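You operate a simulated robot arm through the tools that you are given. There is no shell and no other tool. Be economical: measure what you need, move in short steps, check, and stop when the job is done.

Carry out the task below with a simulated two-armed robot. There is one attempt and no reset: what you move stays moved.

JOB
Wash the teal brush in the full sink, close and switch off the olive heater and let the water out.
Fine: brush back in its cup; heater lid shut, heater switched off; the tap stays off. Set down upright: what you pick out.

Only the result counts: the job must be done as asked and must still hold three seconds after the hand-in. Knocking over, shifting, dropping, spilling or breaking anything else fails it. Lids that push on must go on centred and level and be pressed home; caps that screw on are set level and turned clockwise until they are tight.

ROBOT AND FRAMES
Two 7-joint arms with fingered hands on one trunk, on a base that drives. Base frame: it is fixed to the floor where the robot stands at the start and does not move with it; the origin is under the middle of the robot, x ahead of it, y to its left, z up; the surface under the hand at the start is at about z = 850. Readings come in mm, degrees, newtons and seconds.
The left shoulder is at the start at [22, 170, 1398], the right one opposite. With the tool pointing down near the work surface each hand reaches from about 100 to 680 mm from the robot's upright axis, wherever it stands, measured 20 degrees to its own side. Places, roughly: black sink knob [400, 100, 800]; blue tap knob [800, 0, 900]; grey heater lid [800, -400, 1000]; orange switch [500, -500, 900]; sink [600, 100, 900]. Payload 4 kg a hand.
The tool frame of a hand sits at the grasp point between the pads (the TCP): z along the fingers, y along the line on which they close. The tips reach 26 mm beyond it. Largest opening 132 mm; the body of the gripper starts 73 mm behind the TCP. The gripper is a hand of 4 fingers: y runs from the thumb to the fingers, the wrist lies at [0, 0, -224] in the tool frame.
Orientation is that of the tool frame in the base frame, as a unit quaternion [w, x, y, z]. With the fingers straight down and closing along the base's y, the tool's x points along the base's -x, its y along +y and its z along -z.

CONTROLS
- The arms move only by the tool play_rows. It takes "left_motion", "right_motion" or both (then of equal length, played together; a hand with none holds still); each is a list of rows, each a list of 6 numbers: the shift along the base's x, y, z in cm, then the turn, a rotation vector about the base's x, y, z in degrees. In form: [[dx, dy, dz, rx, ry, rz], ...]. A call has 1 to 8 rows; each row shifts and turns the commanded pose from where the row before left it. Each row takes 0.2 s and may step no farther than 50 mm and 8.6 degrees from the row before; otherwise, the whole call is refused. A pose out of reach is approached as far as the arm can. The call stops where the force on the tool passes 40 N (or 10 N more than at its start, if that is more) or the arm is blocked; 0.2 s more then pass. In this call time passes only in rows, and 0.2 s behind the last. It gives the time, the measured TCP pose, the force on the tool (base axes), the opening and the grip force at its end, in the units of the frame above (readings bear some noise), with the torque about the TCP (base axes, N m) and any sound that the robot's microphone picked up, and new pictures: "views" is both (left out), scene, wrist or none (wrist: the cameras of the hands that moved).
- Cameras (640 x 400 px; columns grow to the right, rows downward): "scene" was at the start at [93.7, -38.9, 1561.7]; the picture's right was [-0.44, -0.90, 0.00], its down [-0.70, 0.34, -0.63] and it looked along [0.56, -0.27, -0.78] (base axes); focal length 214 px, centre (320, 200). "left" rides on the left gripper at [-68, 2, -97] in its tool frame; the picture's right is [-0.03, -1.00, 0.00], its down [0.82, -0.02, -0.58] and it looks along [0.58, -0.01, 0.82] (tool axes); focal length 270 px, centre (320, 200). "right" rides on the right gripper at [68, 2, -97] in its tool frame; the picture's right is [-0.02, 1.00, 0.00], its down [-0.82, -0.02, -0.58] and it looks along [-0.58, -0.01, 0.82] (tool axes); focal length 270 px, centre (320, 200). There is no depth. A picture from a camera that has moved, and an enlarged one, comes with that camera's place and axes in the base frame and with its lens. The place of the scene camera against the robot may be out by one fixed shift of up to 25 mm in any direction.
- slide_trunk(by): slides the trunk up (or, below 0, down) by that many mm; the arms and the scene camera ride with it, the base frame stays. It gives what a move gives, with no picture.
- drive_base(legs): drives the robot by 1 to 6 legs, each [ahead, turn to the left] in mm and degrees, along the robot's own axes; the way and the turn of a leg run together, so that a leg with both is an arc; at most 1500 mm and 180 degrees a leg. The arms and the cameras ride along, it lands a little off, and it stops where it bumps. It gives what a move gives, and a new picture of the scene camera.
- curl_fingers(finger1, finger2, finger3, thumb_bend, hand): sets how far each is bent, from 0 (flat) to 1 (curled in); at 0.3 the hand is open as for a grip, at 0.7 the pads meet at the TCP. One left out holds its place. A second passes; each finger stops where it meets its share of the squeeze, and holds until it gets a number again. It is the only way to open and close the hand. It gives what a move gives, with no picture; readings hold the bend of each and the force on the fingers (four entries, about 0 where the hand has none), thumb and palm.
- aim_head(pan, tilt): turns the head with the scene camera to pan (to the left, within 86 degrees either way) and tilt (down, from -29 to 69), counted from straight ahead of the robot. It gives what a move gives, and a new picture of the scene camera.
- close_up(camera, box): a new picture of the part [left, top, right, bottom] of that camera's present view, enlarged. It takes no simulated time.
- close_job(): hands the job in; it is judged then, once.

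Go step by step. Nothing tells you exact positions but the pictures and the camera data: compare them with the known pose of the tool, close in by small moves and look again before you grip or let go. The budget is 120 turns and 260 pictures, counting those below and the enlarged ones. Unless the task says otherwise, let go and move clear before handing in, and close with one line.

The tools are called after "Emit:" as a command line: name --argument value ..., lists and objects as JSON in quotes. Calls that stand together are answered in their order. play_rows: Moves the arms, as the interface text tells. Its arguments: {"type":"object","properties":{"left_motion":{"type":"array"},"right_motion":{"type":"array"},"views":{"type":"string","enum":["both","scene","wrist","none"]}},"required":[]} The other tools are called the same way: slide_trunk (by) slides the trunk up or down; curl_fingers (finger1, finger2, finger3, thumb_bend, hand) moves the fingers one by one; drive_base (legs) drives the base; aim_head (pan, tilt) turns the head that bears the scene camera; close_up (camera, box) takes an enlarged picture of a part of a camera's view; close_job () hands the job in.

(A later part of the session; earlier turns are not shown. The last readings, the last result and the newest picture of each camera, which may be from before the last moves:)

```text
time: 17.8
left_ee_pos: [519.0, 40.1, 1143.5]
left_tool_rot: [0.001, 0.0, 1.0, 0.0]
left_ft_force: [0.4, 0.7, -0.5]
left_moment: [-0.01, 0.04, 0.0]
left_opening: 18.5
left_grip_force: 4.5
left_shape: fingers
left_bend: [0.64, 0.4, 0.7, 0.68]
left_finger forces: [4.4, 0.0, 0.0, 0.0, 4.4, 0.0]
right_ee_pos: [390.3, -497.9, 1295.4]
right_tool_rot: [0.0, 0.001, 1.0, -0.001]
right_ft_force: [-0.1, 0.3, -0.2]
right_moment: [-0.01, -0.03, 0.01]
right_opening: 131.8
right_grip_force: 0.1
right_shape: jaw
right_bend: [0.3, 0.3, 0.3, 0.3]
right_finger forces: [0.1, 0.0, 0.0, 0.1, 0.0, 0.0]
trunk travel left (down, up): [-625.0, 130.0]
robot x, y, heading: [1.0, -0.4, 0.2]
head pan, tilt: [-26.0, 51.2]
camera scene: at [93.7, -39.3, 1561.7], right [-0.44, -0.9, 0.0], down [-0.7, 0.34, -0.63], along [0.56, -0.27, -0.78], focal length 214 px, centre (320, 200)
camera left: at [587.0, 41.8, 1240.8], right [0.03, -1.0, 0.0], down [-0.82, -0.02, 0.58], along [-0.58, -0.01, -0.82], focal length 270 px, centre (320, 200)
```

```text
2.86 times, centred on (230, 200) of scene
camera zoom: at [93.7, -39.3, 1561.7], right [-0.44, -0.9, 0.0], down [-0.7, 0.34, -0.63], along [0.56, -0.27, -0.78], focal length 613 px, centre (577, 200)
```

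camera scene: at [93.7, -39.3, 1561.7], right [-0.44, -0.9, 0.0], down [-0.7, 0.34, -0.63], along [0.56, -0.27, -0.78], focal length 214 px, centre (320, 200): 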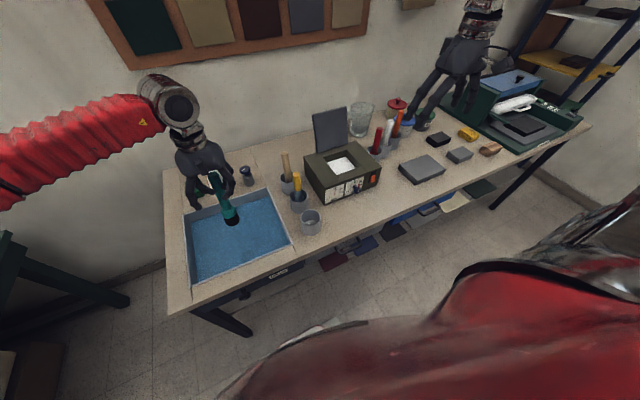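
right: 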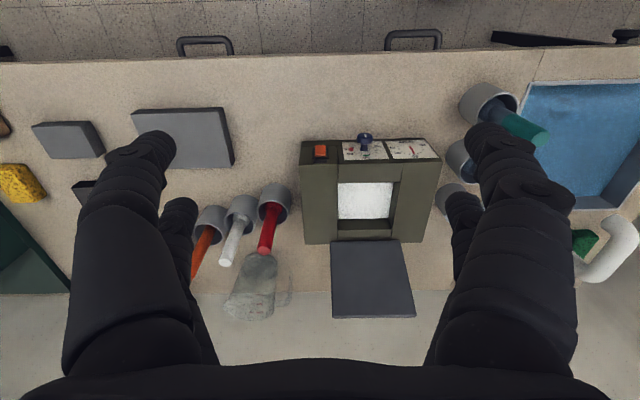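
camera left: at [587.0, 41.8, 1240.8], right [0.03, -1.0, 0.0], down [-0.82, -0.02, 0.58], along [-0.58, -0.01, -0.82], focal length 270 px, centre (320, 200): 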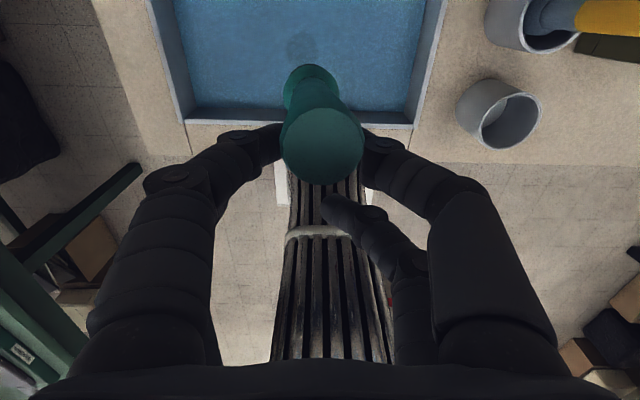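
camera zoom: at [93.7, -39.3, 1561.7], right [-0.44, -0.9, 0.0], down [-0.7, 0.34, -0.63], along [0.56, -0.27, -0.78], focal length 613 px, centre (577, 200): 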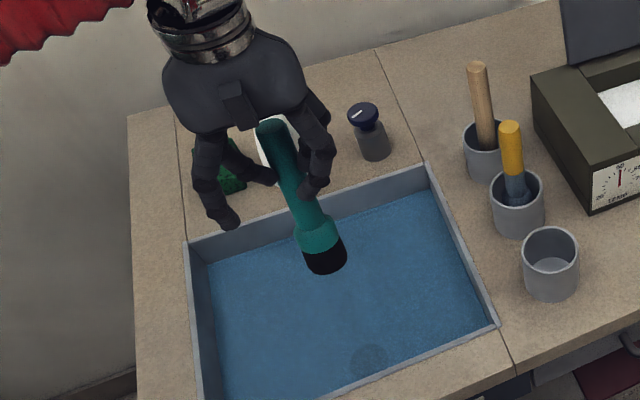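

The brush is clean: teal ferrule and black bristles. It leans about 10° in the grip, bottom toward the robot, so I'll tilt the hand to bring it upright.

Emit:
play_rows --left_motion '[[0, 0, 0, 0, -5, 0], [0, 0, 0, 0, -5, 0], [0, 0, 0, -3, 0, 0]]'

Emit:
close_up --camera "scene" --box '[160, 130, 300, 270]'

```text
time: 18.6
left_ee_pos: [518.3, 40.0, 1144.2]
left_tool_rot: [0.087, -0.003, 0.996, -0.027]
left_ft_force: [0.3, -0.5, -1.9]
left_moment: [-0.02, 0.05, 0.03]
left_opening: 18.5
left_grip_force: 4.2
left_shape: fingers
left_bend: [0.64, 0.4, 0.7, 0.68]
left_finger forces: [4.5, 0.0, 0.0, 0.1, 4.5, 0.0]
right_ee_pos: [390.2, -496.2, 1297.7]
right_tool_rot: [-0.001, 0.001, 1.0, 0.0]
right_ft_force: [-0.7, 0.6, 0.2]
right_moment: [-0.02, 0.01, 0.01]
right_opening: 131.7
right_grip_force: 0.0
right_shape: jaw
right_bend: [0.3, 0.3, 0.3, 0.3]
right_finger forces: [0.0, 0.1, 0.0, 0.0, 0.0, 0.0]
trunk travel left (down, up): [-625.0, 130.0]
robot x, y, heading: [0.3, 1.2, 0.4]
head pan, tilt: [-26.0, 51.2]
camera scene: at [94.0, -38.2, 1561.7], right [-0.44, -0.9, 0.0], down [-0.7, 0.34, -0.63], along [0.56, -0.27, -0.78], focal length 214 px, centre (320, 200)
camera left: at [569.7, 48.1, 1251.0], right [0.03, -1.0, 0.06], down [-0.9, 0.0, 0.43], along [-0.43, -0.06, -0.9], focal length 270 px, centre (320, 200)
```

scene: 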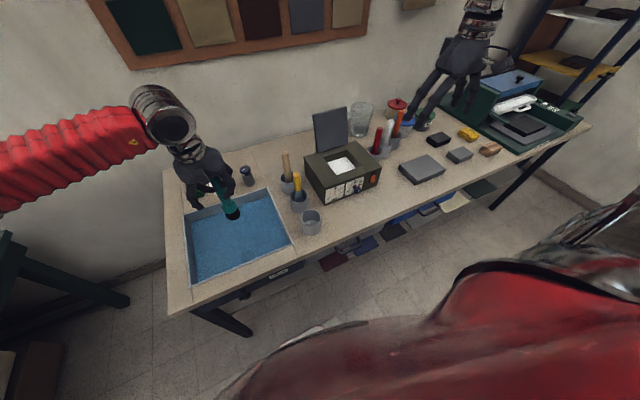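
left: 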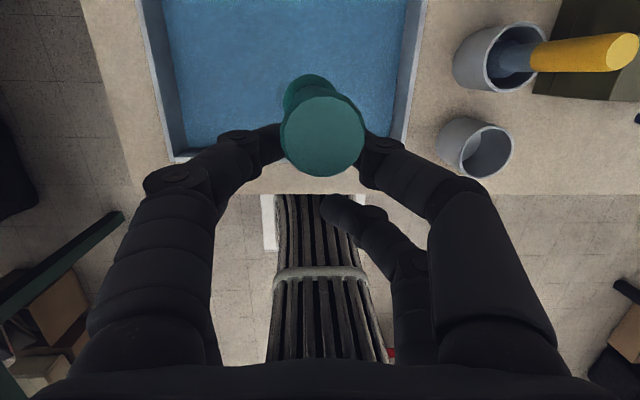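

```text
2.86 times, centred on (230, 200) of scene
camera zoom: at [94.0, -38.2, 1561.7], right [-0.44, -0.9, 0.0], down [-0.7, 0.34, -0.63], along [0.56, -0.27, -0.78], focal length 613 px, centre (577, 200)
```

zoom: 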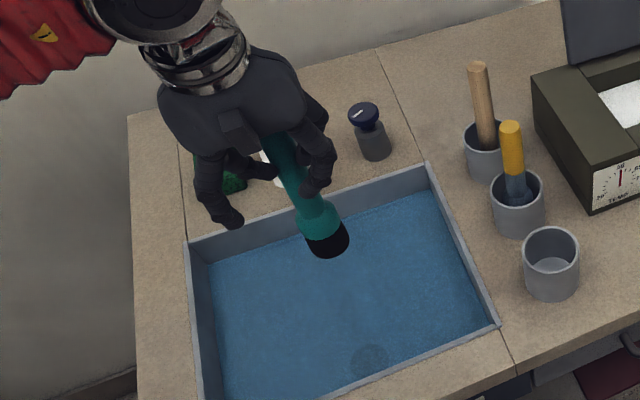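

By the wrist view the brush is now vertical, with its axis 33 mm ahead of the TCP. I'll carry it back towards the cup at (~486, -190) and look.

Emit:
play_rows --left_motion '[[-3, -3.5, 0, 0, 0, 0], [-3.3, -4, 0, 0, 0, 0], [0, -4, 0, 0, 0, 0], [0, -4, 0, 0, 0, 0], [0, -4, 0, 0, 0, 0], [0, -3.7, 0, 0, 0, 0]]'

Emit:
close_up --camera "left" --box '[240, 20, 400, 180]'

Emit:
close_up --camera "scene" --box '[260, 140, 360, 240]'

```text
refused: row 2 steps farther than a row can; nothing moved
```

```text
2.50 times, centred on (320, 100) of left
camera zoom: at [569.7, 48.1, 1251.0], right [0.03, -1.0, 0.06], down [-0.9, 0.0, 0.43], along [-0.43, -0.06, -0.9], focal length 676 px, centre (320, 450)
```

zoom: 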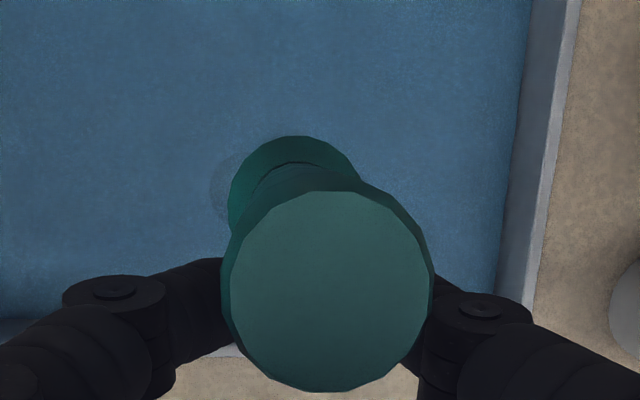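

```text
4.00 times, centred on (310, 190) of scene
camera zoom: at [94.0, -38.2, 1561.7], right [-0.44, -0.9, 0.0], down [-0.7, 0.34, -0.63], along [0.56, -0.27, -0.78], focal length 858 px, centre (360, 240)
```

zoom: 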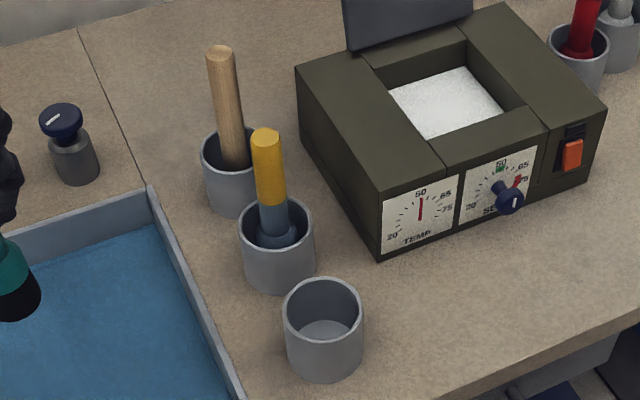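

A step was too large, so I'll split it.

Emit:
play_rows --left_motion '[[-3, -3, 0, 0, 0, 0], [-3.3, -3, 0, 0, 0, 0], [0, -4, 0, 0, 0, 0], [0, -4.2, 0, 0, 0, 0], [0, -4.5, 0, 0, 0, 0], [0, -4.5, 0, 0, 0, 0]]'

Emit:
close_up --camera "left" --box '[220, 0, 420, 180]'

Emit:
close_up --camera "scene" --box '[260, 140, 360, 240]'

```text
time: 20.0
left_ee_pos: [454.1, -194.5, 1144.7]
left_tool_rot: [0.087, -0.003, 0.996, -0.026]
left_ft_force: [0.0, -0.6, -1.0]
left_moment: [0.03, 0.02, 0.01]
left_opening: 18.3
left_grip_force: 4.3
left_shape: fingers
left_bend: [0.64, 0.4, 0.7, 0.68]
left_finger forces: [4.5, 0.0, 0.1, 0.0, 4.0, 0.0]
right_ee_pos: [389.6, -499.3, 1296.0]
right_tool_rot: [0.0, 0.0, 1.0, 0.002]
right_ft_force: [-0.4, -0.6, -0.7]
right_moment: [0.03, 0.01, 0.02]
right_opening: 131.8
right_grip_force: 0.2
right_shape: jaw
right_bend: [0.3, 0.3, 0.3, 0.3]
right_finger forces: [0.0, 0.0, 0.0, 0.0, 0.0, 0.1]
trunk travel left (down, up): [-625.0, 130.0]
robot x, y, heading: [-0.2, 0.3, 0.2]
head pan, tilt: [-26.0, 51.2]
camera scene: at [93.3, -41.1, 1561.7], right [-0.44, -0.9, 0.0], down [-0.7, 0.34, -0.63], along [0.56, -0.27, -0.78], focal length 214 px, centre (320, 200)
camera left: at [504.8, -187.1, 1250.9], right [0.03, -1.0, 0.06], down [-0.9, 0.0, 0.43], along [-0.43, -0.06, -0.9], focal length 270 px, centre (320, 200)
```

scene: 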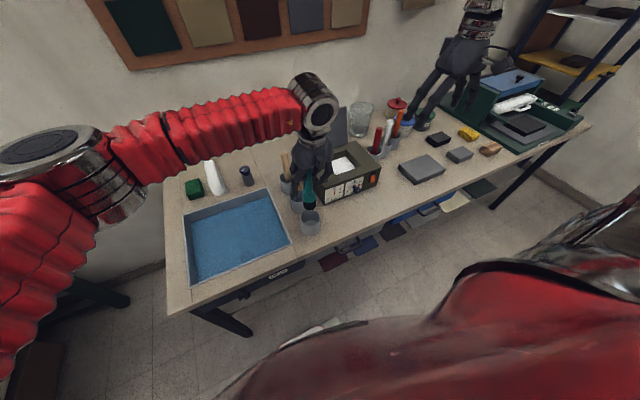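
left: 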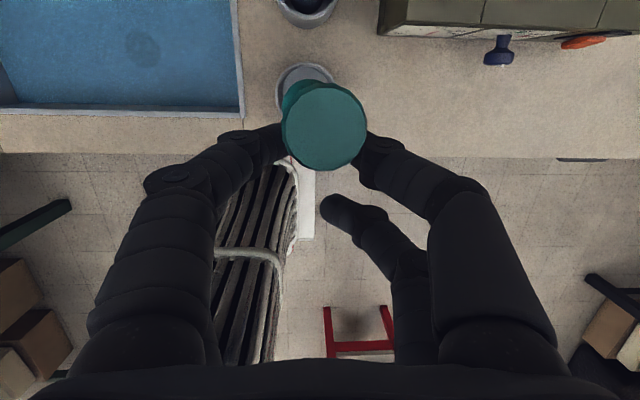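

```text
2.22 times, centred on (320, 90) of left
camera zoom: at [504.8, -187.1, 1250.9], right [0.03, -1.0, 0.06], down [-0.9, 0.0, 0.43], along [-0.43, -0.06, -0.9], focal length 601 px, centre (320, 444)
```

zoom: 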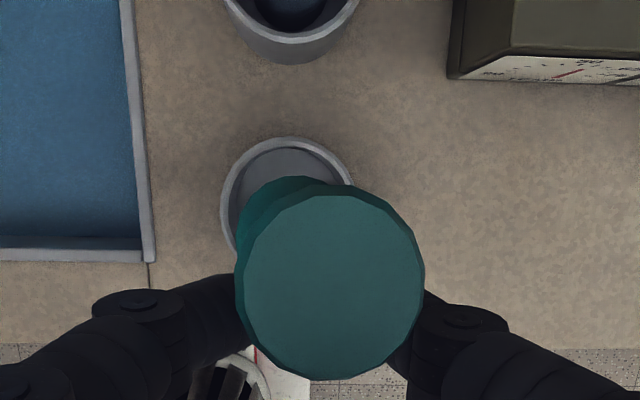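

```text
4.00 times, centred on (310, 190) of scene
camera zoom: at [93.3, -41.1, 1561.7], right [-0.44, -0.9, 0.0], down [-0.7, 0.34, -0.63], along [0.56, -0.27, -0.78], focal length 858 px, centre (360, 240)
```

zoom: 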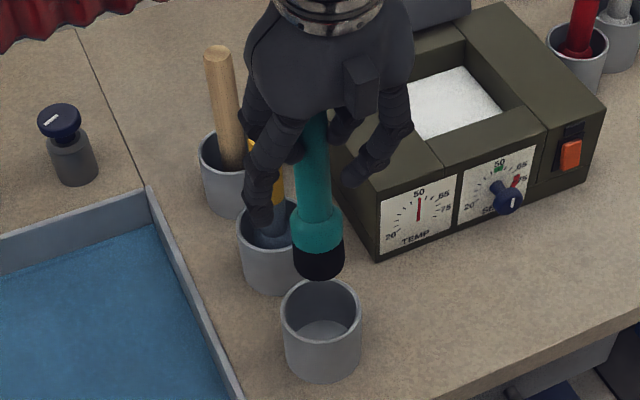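

The cup's rim centre is at (483, -189), and the brush leans about 3° with its bottom near (478, -190). I'll trim the tilt and position and descend to just above the rim.

Emit:
play_rows --left_motion '[[-0.4, 0.3, 0, 0, -3, 0], [0, 0, -3, 0, 0, 0], [0, 0, -2, 0, 0, 0]]'

Emit:
close_up --camera "left" --box '[220, 0, 420, 180]'

Emit:
close_up --camera "scene" --box '[280, 160, 340, 240]'

```text
time: 20.8
left_ee_pos: [452.5, -188.4, 1094.3]
left_tool_rot: [0.113, -0.003, 0.993, -0.025]
left_ft_force: [0.2, 0.1, -1.4]
left_moment: [0.02, 0.05, -0.01]
left_opening: 18.1
left_grip_force: 3.6
left_shape: fingers
left_bend: [0.64, 0.4, 0.7, 0.68]
left_finger forces: [4.3, 0.0, 0.0, 0.1, 4.0, 0.1]
right_ee_pos: [390.8, -498.3, 1295.5]
right_tool_rot: [0.0, 0.001, 1.0, 0.0]
right_ft_force: [0.4, 0.4, 0.4]
right_moment: [0.03, 0.03, -0.04]
right_opening: 131.7
right_grip_force: 0.0
right_shape: jaw
right_bend: [0.3, 0.3, 0.3, 0.3]
right_finger forces: [0.1, 0.1, 0.0, 0.0, 0.0, 0.0]
trunk travel left (down, up): [-625.0, 130.0]
robot x, y, heading: [-1.0, 0.5, -0.0]
head pan, tilt: [-26.0, 51.2]
camera scene: at [93.8, -39.2, 1561.7], right [-0.44, -0.9, 0.0], down [-0.7, 0.34, -0.63], along [0.56, -0.27, -0.78], focal length 214 px, centre (320, 200)
camera left: at [497.0, -182.4, 1203.3], right [0.02, -1.0, 0.06], down [-0.93, 0.0, 0.38], along [-0.38, -0.06, -0.92], focal length 270 px, centre (320, 200)
```

scene: 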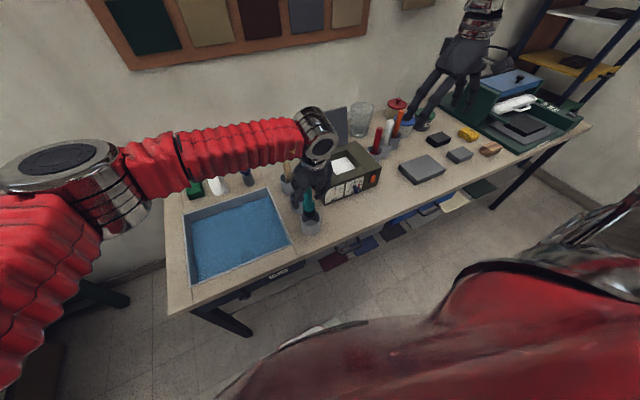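
left: 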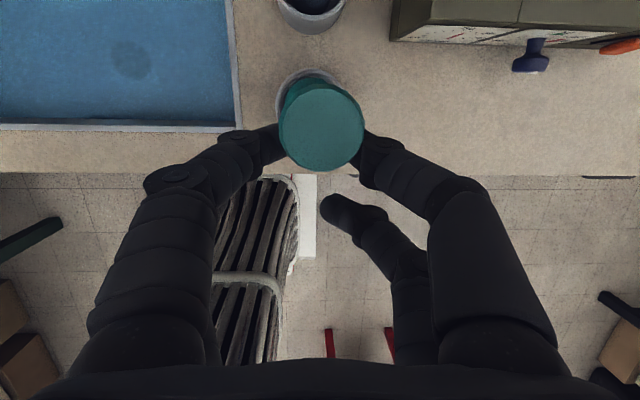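

```text
2.22 times, centred on (320, 90) of left
camera zoom: at [497.0, -182.4, 1203.3], right [0.02, -1.0, 0.06], down [-0.93, 0.0, 0.38], along [-0.38, -0.06, -0.92], focal length 601 px, centre (320, 444)
```

zoom: 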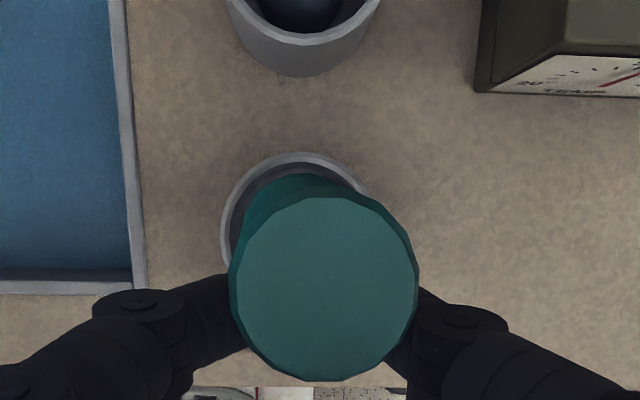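

```text
5.00 times, centred on (310, 200) of scene
camera zoom: at [93.8, -39.2, 1561.7], right [-0.44, -0.9, 0.0], down [-0.7, 0.34, -0.63], along [0.56, -0.27, -0.78], focal length 1072 px, centre (370, 200)
```

zoom: 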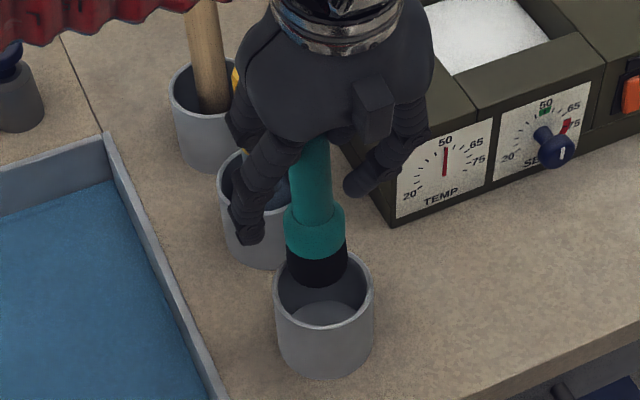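

The brush is now vertical and centred over the cup within about 1 mm. I'll lower it in.

Emit:
play_rows --left_motion '[[0, 0, -2, 0, 0, 0], [0, 0, -2, 0, 0, 0], [0, 0, -2, 0, 0, 0], [0, 0, -1.2, 0, 0, 0]]'

Emit:
close_up --camera "scene" --box '[280, 160, 340, 240]'

```text
time: 21.8
left_ee_pos: [452.3, -189.4, 1022.4]
left_tool_rot: [0.114, -0.002, 0.993, -0.026]
left_ft_force: [-0.1, 0.3, -0.8]
left_moment: [0.01, 0.04, -0.01]
left_opening: 18.2
left_grip_force: 3.9
left_shape: fingers
left_bend: [0.64, 0.4, 0.7, 0.68]
left_finger forces: [4.3, 0.0, 0.1, 0.0, 3.9, 0.0]
right_ee_pos: [390.2, -498.0, 1296.1]
right_tool_rot: [0.0, 0.0, 1.0, 0.0]
right_ft_force: [-0.2, -0.4, 0.1]
right_moment: [-0.02, -0.02, 0.04]
right_opening: 131.7
right_grip_force: 0.0
right_shape: jaw
right_bend: [0.3, 0.3, 0.3, 0.3]
right_finger forces: [0.0, 0.0, 0.0, 0.0, 0.0, 0.0]
trunk travel left (down, up): [-625.0, 130.0]
robot x, y, heading: [2.8, -2.5, -0.2]
head pan, tilt: [-26.0, 51.2]
camera scene: at [93.8, -39.1, 1561.7], right [-0.44, -0.9, 0.0], down [-0.7, 0.34, -0.63], along [0.56, -0.27, -0.78], focal length 214 px, centre (320, 200)
camera left: at [497.0, -181.7, 1131.8], right [0.02, -1.0, 0.06], down [-0.93, 0.0, 0.38], along [-0.38, -0.06, -0.92], focal length 270 px, centre (320, 200)
```

scene: 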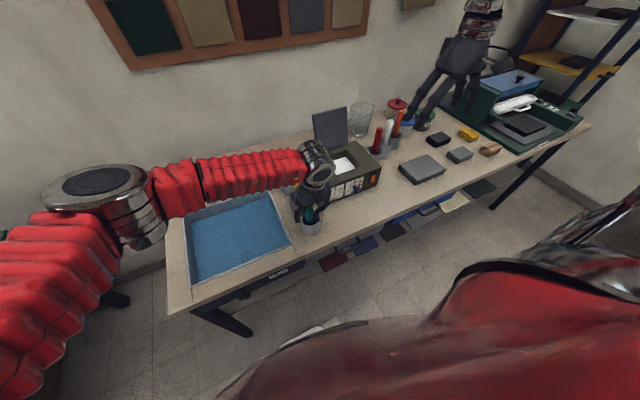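
left: 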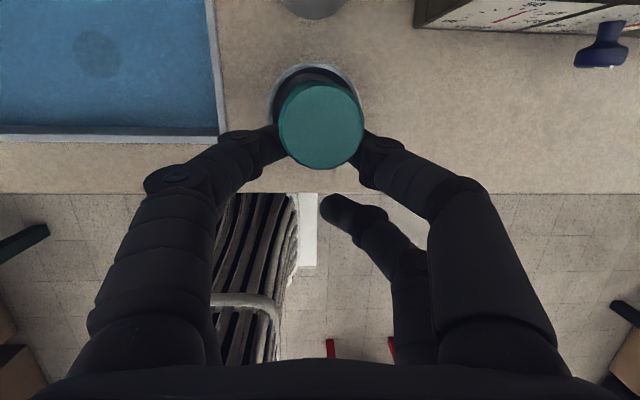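

```text
5.00 times, centred on (310, 200) of scene
camera zoom: at [93.8, -39.1, 1561.7], right [-0.44, -0.9, 0.0], down [-0.7, 0.34, -0.63], along [0.56, -0.27, -0.78], focal length 1072 px, centre (370, 200)
```

zoom: 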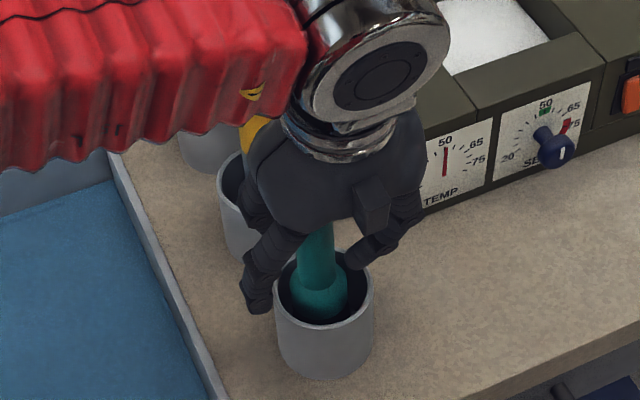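

The brush is inside the cup. I'll lower the last few mm until it touches the bottom.

Emit:
play_rows --left_motion '[[0, 0, -0.5, 0, 0, 0], [0, 0, -0.3, 0, 0, 0]]' --views "none"

```text
time: 22.4
left_ee_pos: [451.9, -189.4, 1014.8]
left_tool_rot: [0.113, -0.002, 0.993, -0.025]
left_ft_force: [0.1, 0.0, -1.5]
left_moment: [0.02, 0.02, -0.01]
left_opening: 18.1
left_grip_force: 4.0
left_shape: fingers
left_bend: [0.64, 0.4, 0.7, 0.68]
left_finger forces: [4.3, 0.0, 0.0, 0.1, 3.9, 0.0]
right_ee_pos: [390.3, -495.8, 1295.7]
right_tool_rot: [0.0, 0.001, 1.0, 0.0]
right_ft_force: [0.3, -0.4, 0.1]
right_moment: [-0.02, 0.03, 0.0]
right_opening: 131.8
right_grip_force: 0.0
right_shape: jaw
right_bend: [0.3, 0.3, 0.3, 0.3]
right_finger forces: [0.1, 0.0, 0.0, 0.0, 0.0, 0.0]
trunk travel left (down, up): [-625.0, 130.0]
robot x, y, heading: [1.0, 0.6, -0.3]
head pan, tilt: [-26.0, 51.2]
```

Emit:
play_rows --left_motion '[[0, 0, -0.3, 0, 0, 0], [0, 0, -0.3, 0, 0, 0]]' --views "wrist"

```text
time: 23.0
left_ee_pos: [451.3, -187.9, 1008.8]
left_tool_rot: [0.113, 0.0, 0.993, -0.026]
left_ft_force: [-0.9, -1.1, 0.1]
left_moment: [0.01, -0.01, 0.0]
left_opening: 1.7
left_grip_force: 0.4
left_shape: fingers
left_bend: [0.7, 0.4, 0.7, 0.7]
left_finger forces: [0.2, 0.0, 0.1, 0.0, 0.2, 0.0]
right_ee_pos: [390.1, -498.0, 1295.7]
right_tool_rot: [0.0, 0.001, 1.0, 0.0]
right_ft_force: [0.0, -0.4, 0.2]
right_moment: [0.01, -0.04, 0.0]
right_opening: 131.9
right_grip_force: 0.0
right_shape: jaw
right_bend: [0.3, 0.3, 0.3, 0.3]
right_finger forces: [0.0, 0.0, 0.0, 0.0, 0.0, 0.0]
trunk travel left (down, up): [-625.0, 130.0]
robot x, y, heading: [-0.9, -3.8, 0.1]
head pan, tilt: [-26.0, 51.2]
camera left: at [496.6, -181.5, 1117.8], right [0.02, -1.0, 0.06], down [-0.93, 0.0, 0.38], along [-0.38, -0.06, -0.92], focal length 270 px, centre (320, 200)
```

left: 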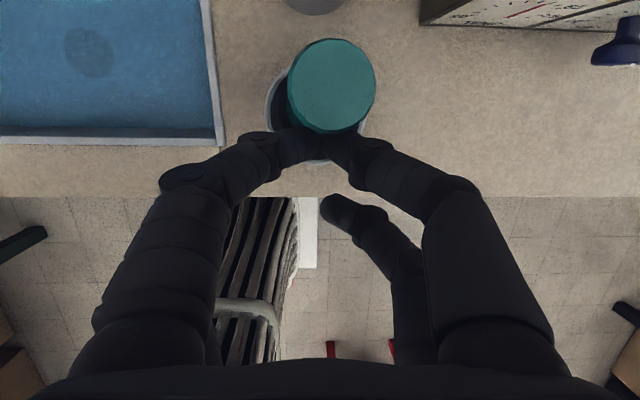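

The brush touched down and slipped forward out of the pinch; it is in the cup. I'll open, back away in -x and rise.

Emit:
curl_fingers --hand "left" --finger1 0.3 --finger2 0.3 --finger3 0.3 --thumb_bend 0.3

Emit:
play_rows --left_motion '[[-1, 0, 0.5, 0, 0, 0], [-1, 0, 3, 0, 0, 0], [0, 0, 4, 3, 6, 0], [0, 0, 4, 0, 7, 0], [0, 0, 4, 0, 0, 0]]'

Emit:
close_up --camera "scene" --box '[270, 150, 350, 240]'

```text
time: 24.0
left_ee_pos: [450.4, -188.8, 1007.6]
left_tool_rot: [0.114, -0.001, 0.993, -0.027]
left_ft_force: [-0.5, -0.2, 0.4]
left_moment: [0.02, 0.0, 0.02]
left_opening: 132.5
left_grip_force: 0.0
left_shape: fingers
left_bend: [0.3, 0.3, 0.3, 0.3]
left_finger forces: [0.0, 0.0, 0.0, 0.0, 0.0, 0.1]
right_ee_pos: [391.1, -496.6, 1295.1]
right_tool_rot: [0.0, 0.0, 1.0, 0.0]
right_ft_force: [-0.2, -0.2, 0.0]
right_moment: [0.03, -0.05, 0.02]
right_opening: 131.8
right_grip_force: 0.1
right_shape: jaw
right_bend: [0.3, 0.3, 0.3, 0.3]
right_finger forces: [0.0, 0.0, 0.1, 0.0, 0.0, 0.0]
trunk travel left (down, up): [-625.0, 130.0]
robot x, y, heading: [0.5, -2.8, 0.1]
head pan, tilt: [-26.0, 51.2]
```

```text
time: 25.2
left_ee_pos: [430.6, -188.5, 1165.8]
left_tool_rot: [0.0, 0.001, 1.0, 0.001]
left_ft_force: [0.5, 0.1, -0.4]
left_moment: [0.0, -0.03, 0.01]
left_opening: 132.8
left_grip_force: 0.1
left_shape: fingers
left_bend: [0.3, 0.3, 0.3, 0.3]
left_finger forces: [0.0, 0.1, 0.0, 0.0, 0.0, 0.0]
right_ee_pos: [390.2, -496.9, 1295.3]
right_tool_rot: [0.0, 0.002, 1.0, 0.0]
right_ft_force: [0.1, -0.8, -0.1]
right_moment: [0.02, 0.0, -0.01]
right_opening: 132.3
right_grip_force: 0.1
right_shape: jaw
right_bend: [0.3, 0.3, 0.3, 0.3]
right_finger forces: [0.0, 0.1, 0.0, 0.0, 0.0, 0.0]
trunk travel left (down, up): [-625.0, 130.0]
robot x, y, heading: [0.5, -0.4, 0.1]
head pan, tilt: [-26.0, 51.2]
camera scene: at [92.8, -39.2, 1561.8], right [-0.44, -0.9, 0.0], down [-0.7, 0.34, -0.63], along [0.56, -0.27, -0.78], focal length 214 px, centre (320, 200)
camera left: at [499.0, -187.8, 1262.0], right [0.02, -1.0, 0.0], down [-0.82, -0.02, 0.58], along [-0.58, -0.01, -0.82], focal length 270 px, centre (320, 200)
```

scene: 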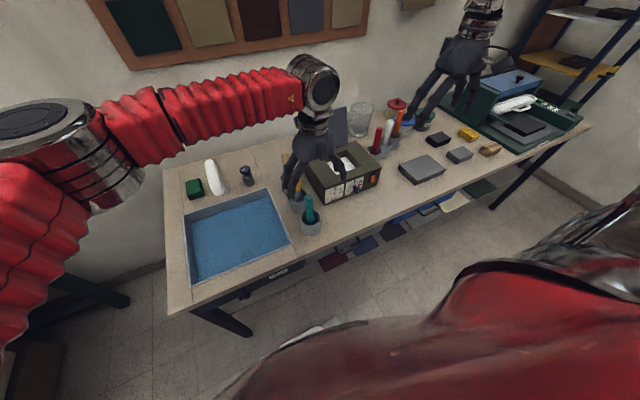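
left: 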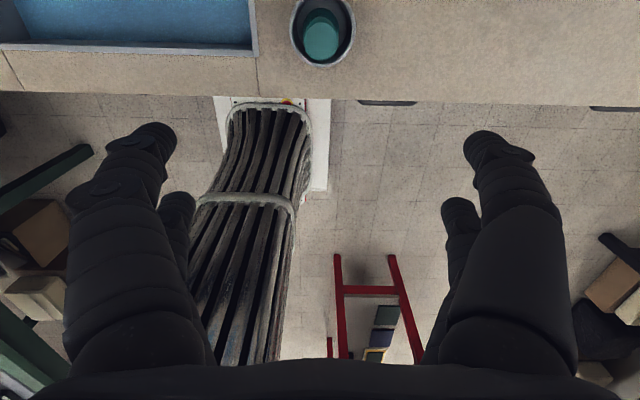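

```text
4.44 times, centred on (310, 195) of scene
camera zoom: at [92.8, -39.2, 1561.8], right [-0.44, -0.9, 0.0], down [-0.7, 0.34, -0.63], along [0.56, -0.27, -0.78], focal length 953 px, centre (364, 222)
```

zoom: 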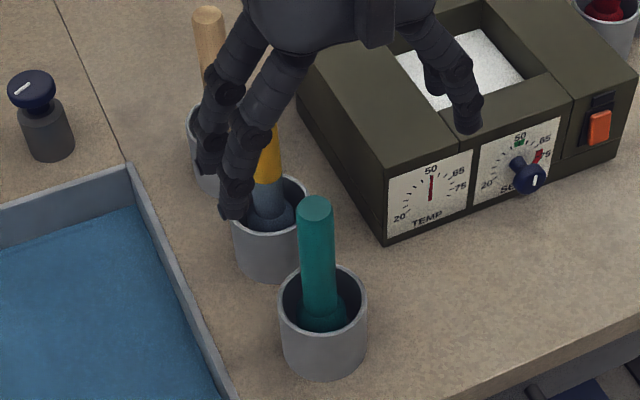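

The clean brush stands in its cup. Next is the heater lid: I'll move the right hand forward above the heater, pitching it forward, and look.

Emit:
play_rows --right_motion '[[3, 1.5, 0, 0, -6, 0], [3, 1.5, 0, 0, -6, 0], [3, 1.5, 0, 0, -6, 0], [3, 1.5, 0, 0, -6, 0], [3, 1.5, 0, 0, -6, 0]]'

Emit:
close_up --camera "scene" --box '[290, 90, 420, 220]'

```text
time: 26.4
left_ee_pos: [431.8, -189.3, 1165.0]
left_tool_rot: [-0.001, 0.001, 1.0, 0.0]
left_ft_force: [-0.3, -0.2, 0.1]
left_moment: [0.01, -0.02, 0.01]
left_opening: 132.6
left_grip_force: 0.1
left_shape: fingers
left_bend: [0.3, 0.3, 0.3, 0.3]
left_finger forces: [0.0, 0.0, 0.1, 0.0, 0.1, 0.0]
right_ee_pos: [542.0, -420.6, 1296.1]
right_tool_rot: [0.26, 0.0, 0.966, 0.0]
right_ft_force: [0.9, 1.1, 0.0]
right_moment: [-0.03, -0.01, -0.02]
right_opening: 131.9
right_grip_force: 0.0
right_shape: jaw
right_bend: [0.3, 0.3, 0.3, 0.3]
right_finger forces: [0.0, 0.0, 0.1, 0.1, 0.0, 0.0]
trunk travel left (down, up): [-625.0, 130.0]
robot x, y, heading: [-0.6, 2.0, -0.2]
head pan, tilt: [-26.0, 51.2]
camera scene: at [94.7, -38.0, 1561.7], right [-0.44, -0.9, 0.0], down [-0.7, 0.34, -0.63], along [0.56, -0.28, -0.78], focal length 214 px, centre (320, 200)
camera right: at [433.2, -418.6, 1344.1], right [0.02, 1.0, 0.01], down [0.42, -0.02, 0.91], along [0.91, -0.01, -0.42], focal length 270 px, centre (320, 200)
```

scene: 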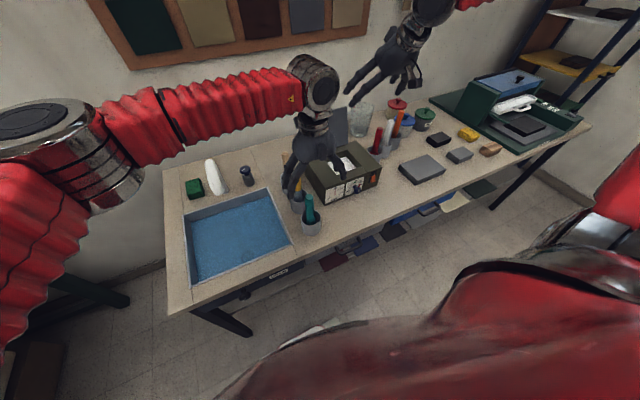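
right: 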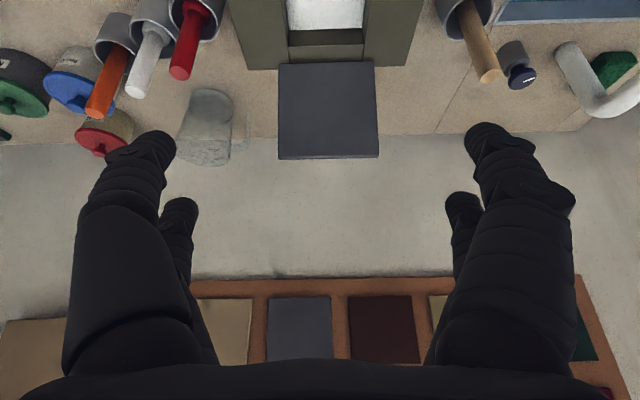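

```text
3.08 times, centred on (355, 155) of scene
camera zoom: at [94.7, -38.0, 1561.7], right [-0.44, -0.9, 0.0], down [-0.7, 0.34, -0.63], along [0.56, -0.28, -0.78], focal length 660 px, centre (212, 338)
```

zoom: 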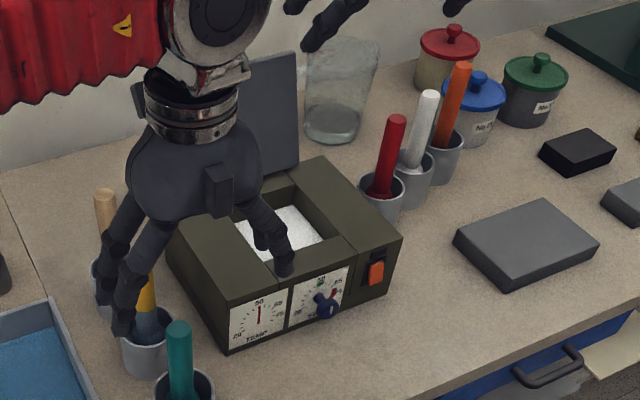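

Lid estimate: hinge line near (727, -411, 970), upper edge near (773, -409, 1118), leaning back about 17°. I'll close the right fingers, pitch to 50°, and bring them over the upper edge from above.

Emit:
curl_fingers --hand "right" --finger1 0.7 --finger2 0.7 --finger3 0.7 --thumb_bend 0.7

Emit:
play_rows --right_motion '[[4.4, 0.2, -1.0, 0, -3.4, 0], [4.4, 0.2, -1.0, 0, -3.4, 0], [4.4, 0.2, -1.0, 0, -3.3, 0], [4.4, 0.2, -1.0, 0, -3.3, 0], [4.4, 0.2, -1.0, 0, -3.3, 0], [4.4, 0, -1.0, 0, -3.3, 0]]'

Emit:
close_up --camera "scene" --box '[290, 60, 420, 190]'

```text
time: 27.4
left_ee_pos: [432.2, -189.1, 1164.6]
left_tool_rot: [0.0, 0.0, 1.0, 0.0]
left_ft_force: [0.4, -0.3, 0.9]
left_moment: [0.0, 0.0, -0.01]
left_opening: 132.5
left_grip_force: 0.1
left_shape: fingers
left_bend: [0.3, 0.3, 0.3, 0.3]
left_finger forces: [0.1, 0.0, 0.1, 0.1, 0.0, 0.0]
right_ee_pos: [540.2, -421.8, 1294.6]
right_tool_rot: [0.259, 0.0, 0.966, 0.0]
right_ft_force: [0.0, -0.3, 0.3]
right_moment: [0.03, 0.03, -0.01]
right_opening: 1.5
right_grip_force: 0.1
right_shape: fingers
right_bend: [0.7, 0.7, 0.7, 0.7]
right_finger forces: [0.0, 0.1, 0.0, 0.1, 0.0, 0.1]
trunk travel left (down, up): [-625.0, 130.0]
robot x, y, heading: [3.9, -4.2, 0.2]
head pan, tilt: [-26.0, 51.2]
```

```text
time: 28.8
left_ee_pos: [432.1, -190.2, 1164.2]
left_tool_rot: [-0.001, 0.0, 1.0, -0.001]
left_ft_force: [0.5, -0.4, 0.1]
left_moment: [0.01, 0.0, 0.0]
left_opening: 132.6
left_grip_force: 0.0
left_shape: fingers
left_bend: [0.3, 0.3, 0.3, 0.3]
left_finger forces: [0.1, 0.1, 0.0, 0.1, 0.0, 0.0]
right_ee_pos: [793.5, -410.6, 1239.3]
right_tool_rot: [0.423, 0.002, 0.906, 0.0]
right_ft_force: [0.2, 0.4, -0.3]
right_moment: [-0.02, 0.03, -0.02]
right_opening: 1.4
right_grip_force: 0.1
right_shape: fingers
right_bend: [0.7, 0.7, 0.7, 0.7]
right_finger forces: [0.0, 0.0, 0.1, 0.1, 0.1, 0.0]
right hand out of reach, approached as far as the arm can: row 6
trunk travel left (down, up): [-625.0, 130.0]
robot x, y, heading: [0.2, 0.6, -0.1]
head pan, tilt: [-26.0, 51.2]
camera scene: at [95.3, -39.2, 1561.6], right [-0.44, -0.9, 0.0], down [-0.7, 0.34, -0.63], along [0.56, -0.27, -0.78], focal length 214 px, centre (320, 200)
camera right: at [675.3, -410.0, 1248.7], right [0.02, 1.0, 0.02], down [0.08, -0.02, 1.0], along [1.0, -0.02, -0.08], focal length 270 px, centre (320, 200)
```

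scene: 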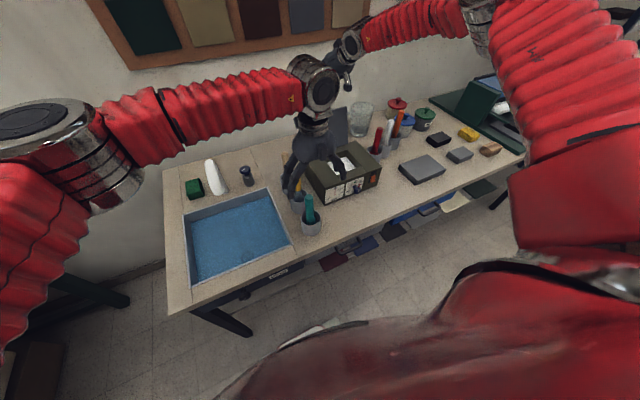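
right: 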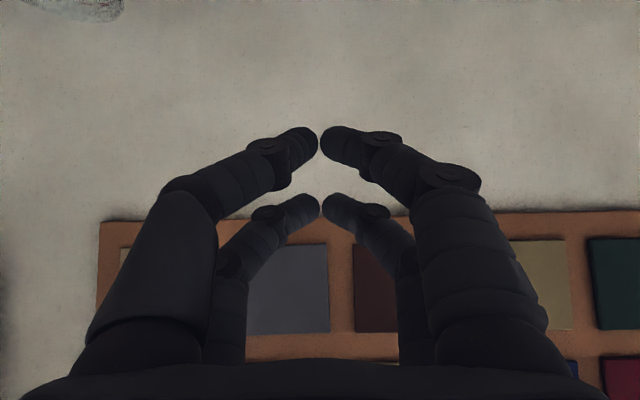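

```text
3.08 times, centred on (355, 125) of scene
camera zoom: at [95.3, -39.2, 1561.6], right [-0.44, -0.9, 0.0], down [-0.7, 0.34, -0.63], along [0.56, -0.27, -0.78], focal length 660 px, centre (212, 431)
```

zoom: 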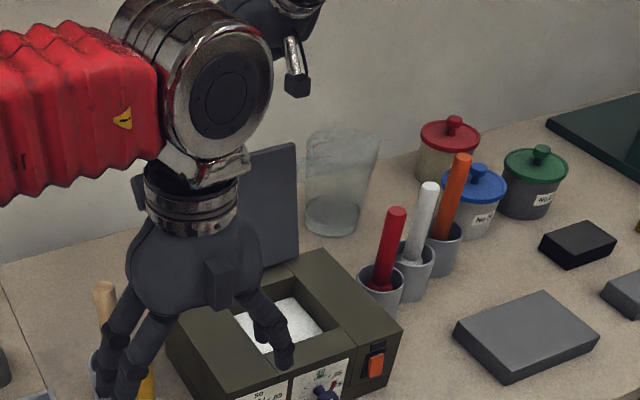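

The right arm runs out of reach just short. I'll pull it back a little, clear the left hand to over the sink, and drive the base 100 mm ahead.

Emit:
play_rows --left_motion '[[0, 4.8, 0, 0, 0, 0], [0, 4.8, 0, 0, 0, 0], [0, 4.8, 0, 0, 0, 0], [0, 4.8, 0, 0, 0, 0]]' --right_motion '[[-3, 0, 0, 0, 0, 0], [-3, 0, 0, 0, 0, 0], [-3, 0, 0, 0, 0, 0], [-1, 0, 0, 0, 0, 0]]' --views "none"

Emit:
drive_base --legs '[[100, 0]]'

```text
time: 29.8
left_ee_pos: [431.8, 6.6, 1163.2]
left_tool_rot: [-0.001, -0.001, 1.0, 0.0]
left_ft_force: [0.2, 0.5, 0.3]
left_moment: [-0.03, -0.02, 0.01]
left_opening: 132.6
left_grip_force: 0.2
left_shape: fingers
left_bend: [0.3, 0.3, 0.3, 0.3]
left_finger forces: [0.0, 0.0, 0.0, 0.0, 0.0, 0.1]
right_ee_pos: [692.7, -408.9, 1241.8]
right_tool_rot: [0.422, 0.0, 0.907, 0.0]
right_ft_force: [0.2, 0.0, 0.0]
right_moment: [-0.03, 0.04, -0.05]
right_opening: 1.1
right_grip_force: 0.1
right_shape: fingers
right_bend: [0.7, 0.7, 0.7, 0.7]
right_finger forces: [0.0, 0.1, 0.0, 0.0, 0.0, 0.1]
trunk travel left (down, up): [-625.0, 130.0]
robot x, y, heading: [-1.5, -1.0, -0.2]
head pan, tilt: [-26.0, 51.2]
```

```text
time: 31.0
left_ee_pos: [535.1, 2.4, 1162.5]
left_tool_rot: [-0.001, -0.001, 1.0, 0.0]
left_ft_force: [0.6, 0.3, -0.9]
left_moment: [-0.01, 0.01, -0.02]
left_opening: 132.4
left_grip_force: 0.1
left_shape: fingers
left_bend: [0.3, 0.3, 0.3, 0.3]
left_finger forces: [0.0, 0.0, 0.1, 0.0, 0.1, 0.0]
right_ee_pos: [794.7, -412.8, 1239.2]
right_tool_rot: [0.422, 0.002, 0.907, 0.0]
right_ft_force: [-0.5, 0.3, 0.5]
right_moment: [0.01, -0.01, -0.01]
right_opening: 1.2
right_grip_force: 0.0
right_shape: fingers
right_bend: [0.7, 0.7, 0.7, 0.7]
right_finger forces: [0.0, 0.0, 0.0, 0.0, 0.1, 0.0]
trunk travel left (down, up): [-625.0, 130.0]
robot x, y, heading: [99.0, -1.3, -0.3]
head pan, tilt: [-26.0, 51.2]
camera scene: at [196.3, -39.3, 1561.6], right [-0.44, -0.9, 0.0], down [-0.7, 0.34, -0.63], along [0.56, -0.27, -0.78], focal length 214 px, centre (320, 200)
```

scene: 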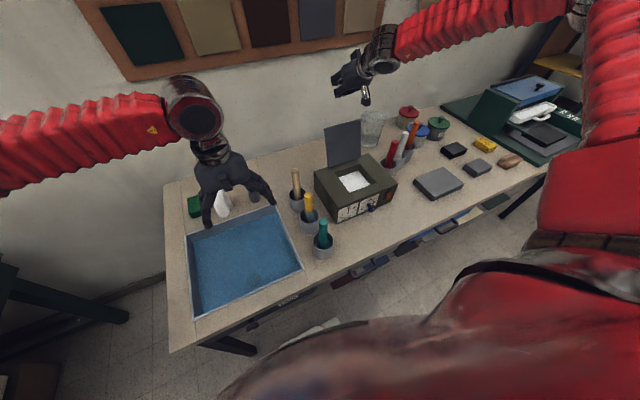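

The base moved cleanly, and the lid's upper edge is confirmed near (782, -409, 1118). I'll move the fingers past and behind the edge, then down.

Emit:
play_rows --right_motion '[[3, 0.1, 0, 0, 0, 0], [2.5, 0.1, 0, 0, 0, 0], [0, 0, -3, 0, 0, 0], [0, 0, -3, 0, 0, 0], [-0.5, 0, -3, 0, 0, 0]]'

Emit:
close_up --camera "scene" --box '[300, 60, 420, 220]'

```text
time: 32.2
left_ee_pos: [533.7, 3.6, 1164.8]
left_tool_rot: [0.0, 0.0, 1.0, 0.0]
left_ft_force: [0.9, -0.2, -0.5]
left_moment: [-0.04, -0.02, -0.01]
left_opening: 132.5
left_grip_force: 0.1
left_shape: fingers
left_bend: [0.3, 0.3, 0.3, 0.3]
left_finger forces: [0.0, 0.1, 0.0, 0.1, 0.1, 0.1]
right_ee_pos: [842.2, -411.2, 1157.0]
right_tool_rot: [0.421, -0.001, 0.907, 0.001]
right_ft_force: [0.2, 1.4, -0.3]
right_moment: [-0.05, -0.01, 0.01]
right_opening: 1.2
right_grip_force: 0.0
right_shape: fingers
right_bend: [0.7, 0.7, 0.7, 0.7]
right_finger forces: [0.1, 0.1, 0.1, 0.0, 0.0, 0.1]
right hand out of reach, approached as far as the arm can: row 5
trunk travel left (down, up): [-625.0, 130.0]
robot x, y, heading: [99.3, 0.4, -0.2]
head pan, tilt: [-26.0, 51.2]
camera scene: at [195.0, -38.1, 1561.7], right [-0.44, -0.9, 0.0], down [-0.7, 0.34, -0.63], along [0.56, -0.28, -0.78], focal length 214 px, centre (320, 200)
camera right: at [724.1, -409.2, 1166.1], right [0.02, 1.0, 0.02], down [0.09, -0.02, 1.0], along [1.0, -0.01, -0.09], focal length 270 px, centre (320, 200)
```

scene: 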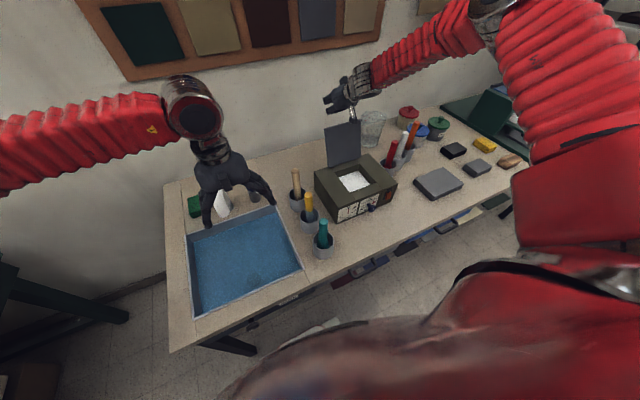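
right: 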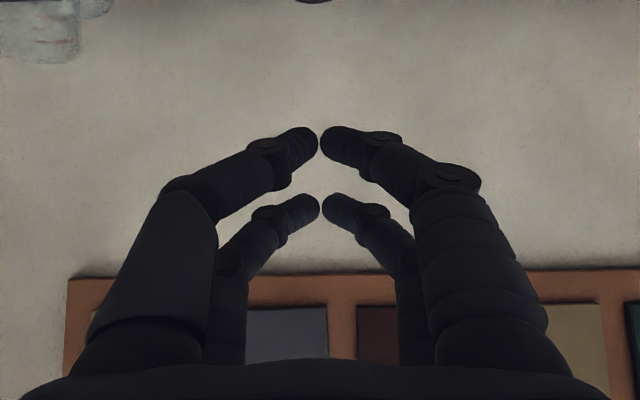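

```text
2.50 times, centred on (360, 140) of scene
camera zoom: at [195.0, -38.1, 1561.7], right [-0.44, -0.9, 0.0], down [-0.7, 0.34, -0.63], along [0.56, -0.28, -0.78], focal length 536 px, centre (220, 350)
```

zoom: 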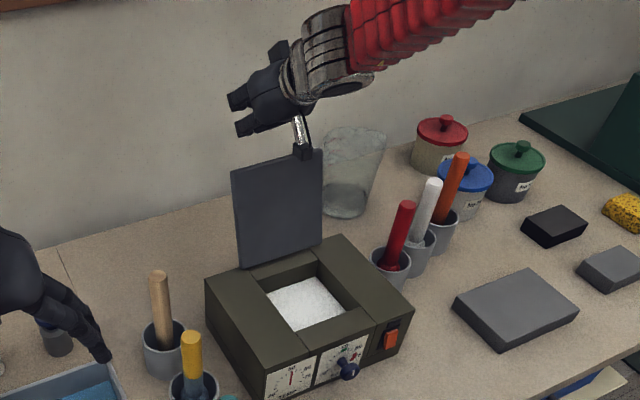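

The fingers aren't quite low enough and a joint limit is near. I'll ease the pitch to 40°, come in a bit in x and go down further.

Emit:
play_rows --right_motion '[[0, 0, -0.5, 0, 5, 0], [0, 0, -1.5, 0, 5, 0], [0, 0, -2, 0, 0, 0]]'

Emit:
close_up --camera "scene" --box '[300, 60, 400, 200]'

```text
time: 33.0
left_ee_pos: [533.3, 2.8, 1164.7]
left_tool_rot: [0.001, 0.0, 1.0, 0.0]
left_ft_force: [-0.6, 0.6, 1.1]
left_moment: [-0.01, 0.02, 0.0]
left_opening: 132.6
left_grip_force: 0.2
left_shape: fingers
left_bend: [0.3, 0.3, 0.3, 0.3]
left_finger forces: [0.0, 0.1, 0.0, 0.0, 0.1, 0.0]
right_ee_pos: [833.1, -418.4, 1145.9]
right_tool_rot: [0.343, 0.001, 0.939, -0.001]
right_ft_force: [0.4, -0.2, 0.2]
right_moment: [-0.05, 0.01, 0.0]
right_opening: 1.4
right_grip_force: 0.0
right_shape: fingers
right_bend: [0.7, 0.7, 0.7, 0.7]
right_finger forces: [0.1, 0.0, 0.0, 0.0, 0.0, 0.0]
right hand out of reach, approached as far as the arm can: row 2, 3
trunk travel left (down, up): [-625.0, 130.0]
robot x, y, heading: [97.4, -1.4, -0.0]
head pan, tilt: [-26.0, 51.2]
camera scene: at [195.2, -38.2, 1561.7], right [-0.44, -0.9, 0.0], down [-0.7, 0.34, -0.63], along [0.56, -0.28, -0.78], focal length 214 px, centre (320, 200)
camera right: at [718.5, -417.1, 1175.4], right [0.02, 1.0, 0.02], down [0.25, -0.02, 0.97], along [0.97, -0.02, -0.26], focal length 270 px, centre (320, 200)
```

scene: 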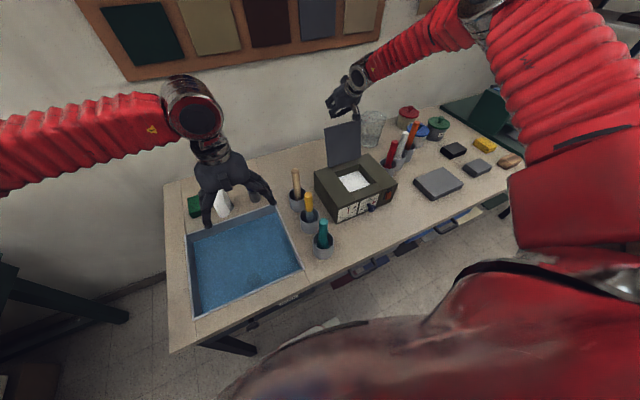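
right: 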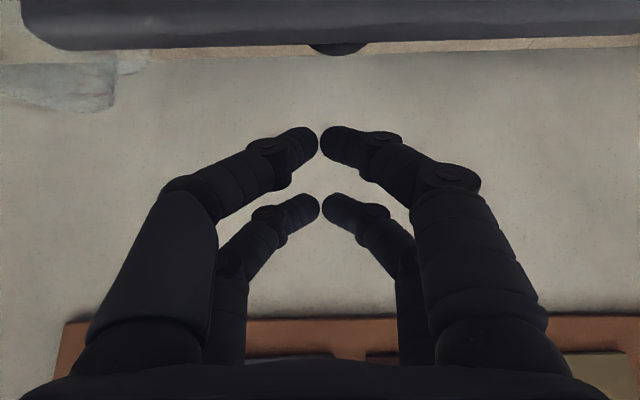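

```text
2.86 times, centred on (350, 130) of scene
camera zoom: at [195.2, -38.2, 1561.7], right [-0.44, -0.9, 0.0], down [-0.7, 0.34, -0.63], along [0.56, -0.28, -0.78], focal length 613 px, centre (234, 400)
```

zoom: 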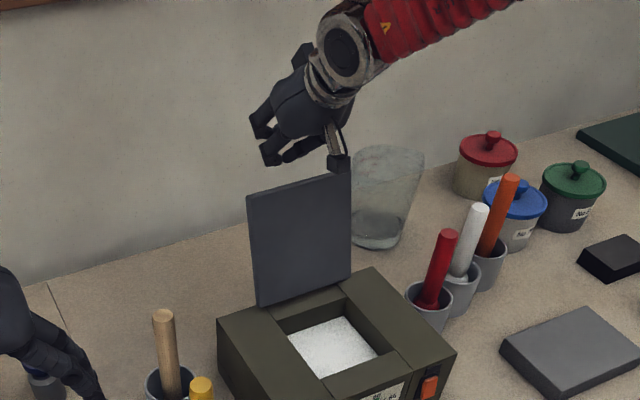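

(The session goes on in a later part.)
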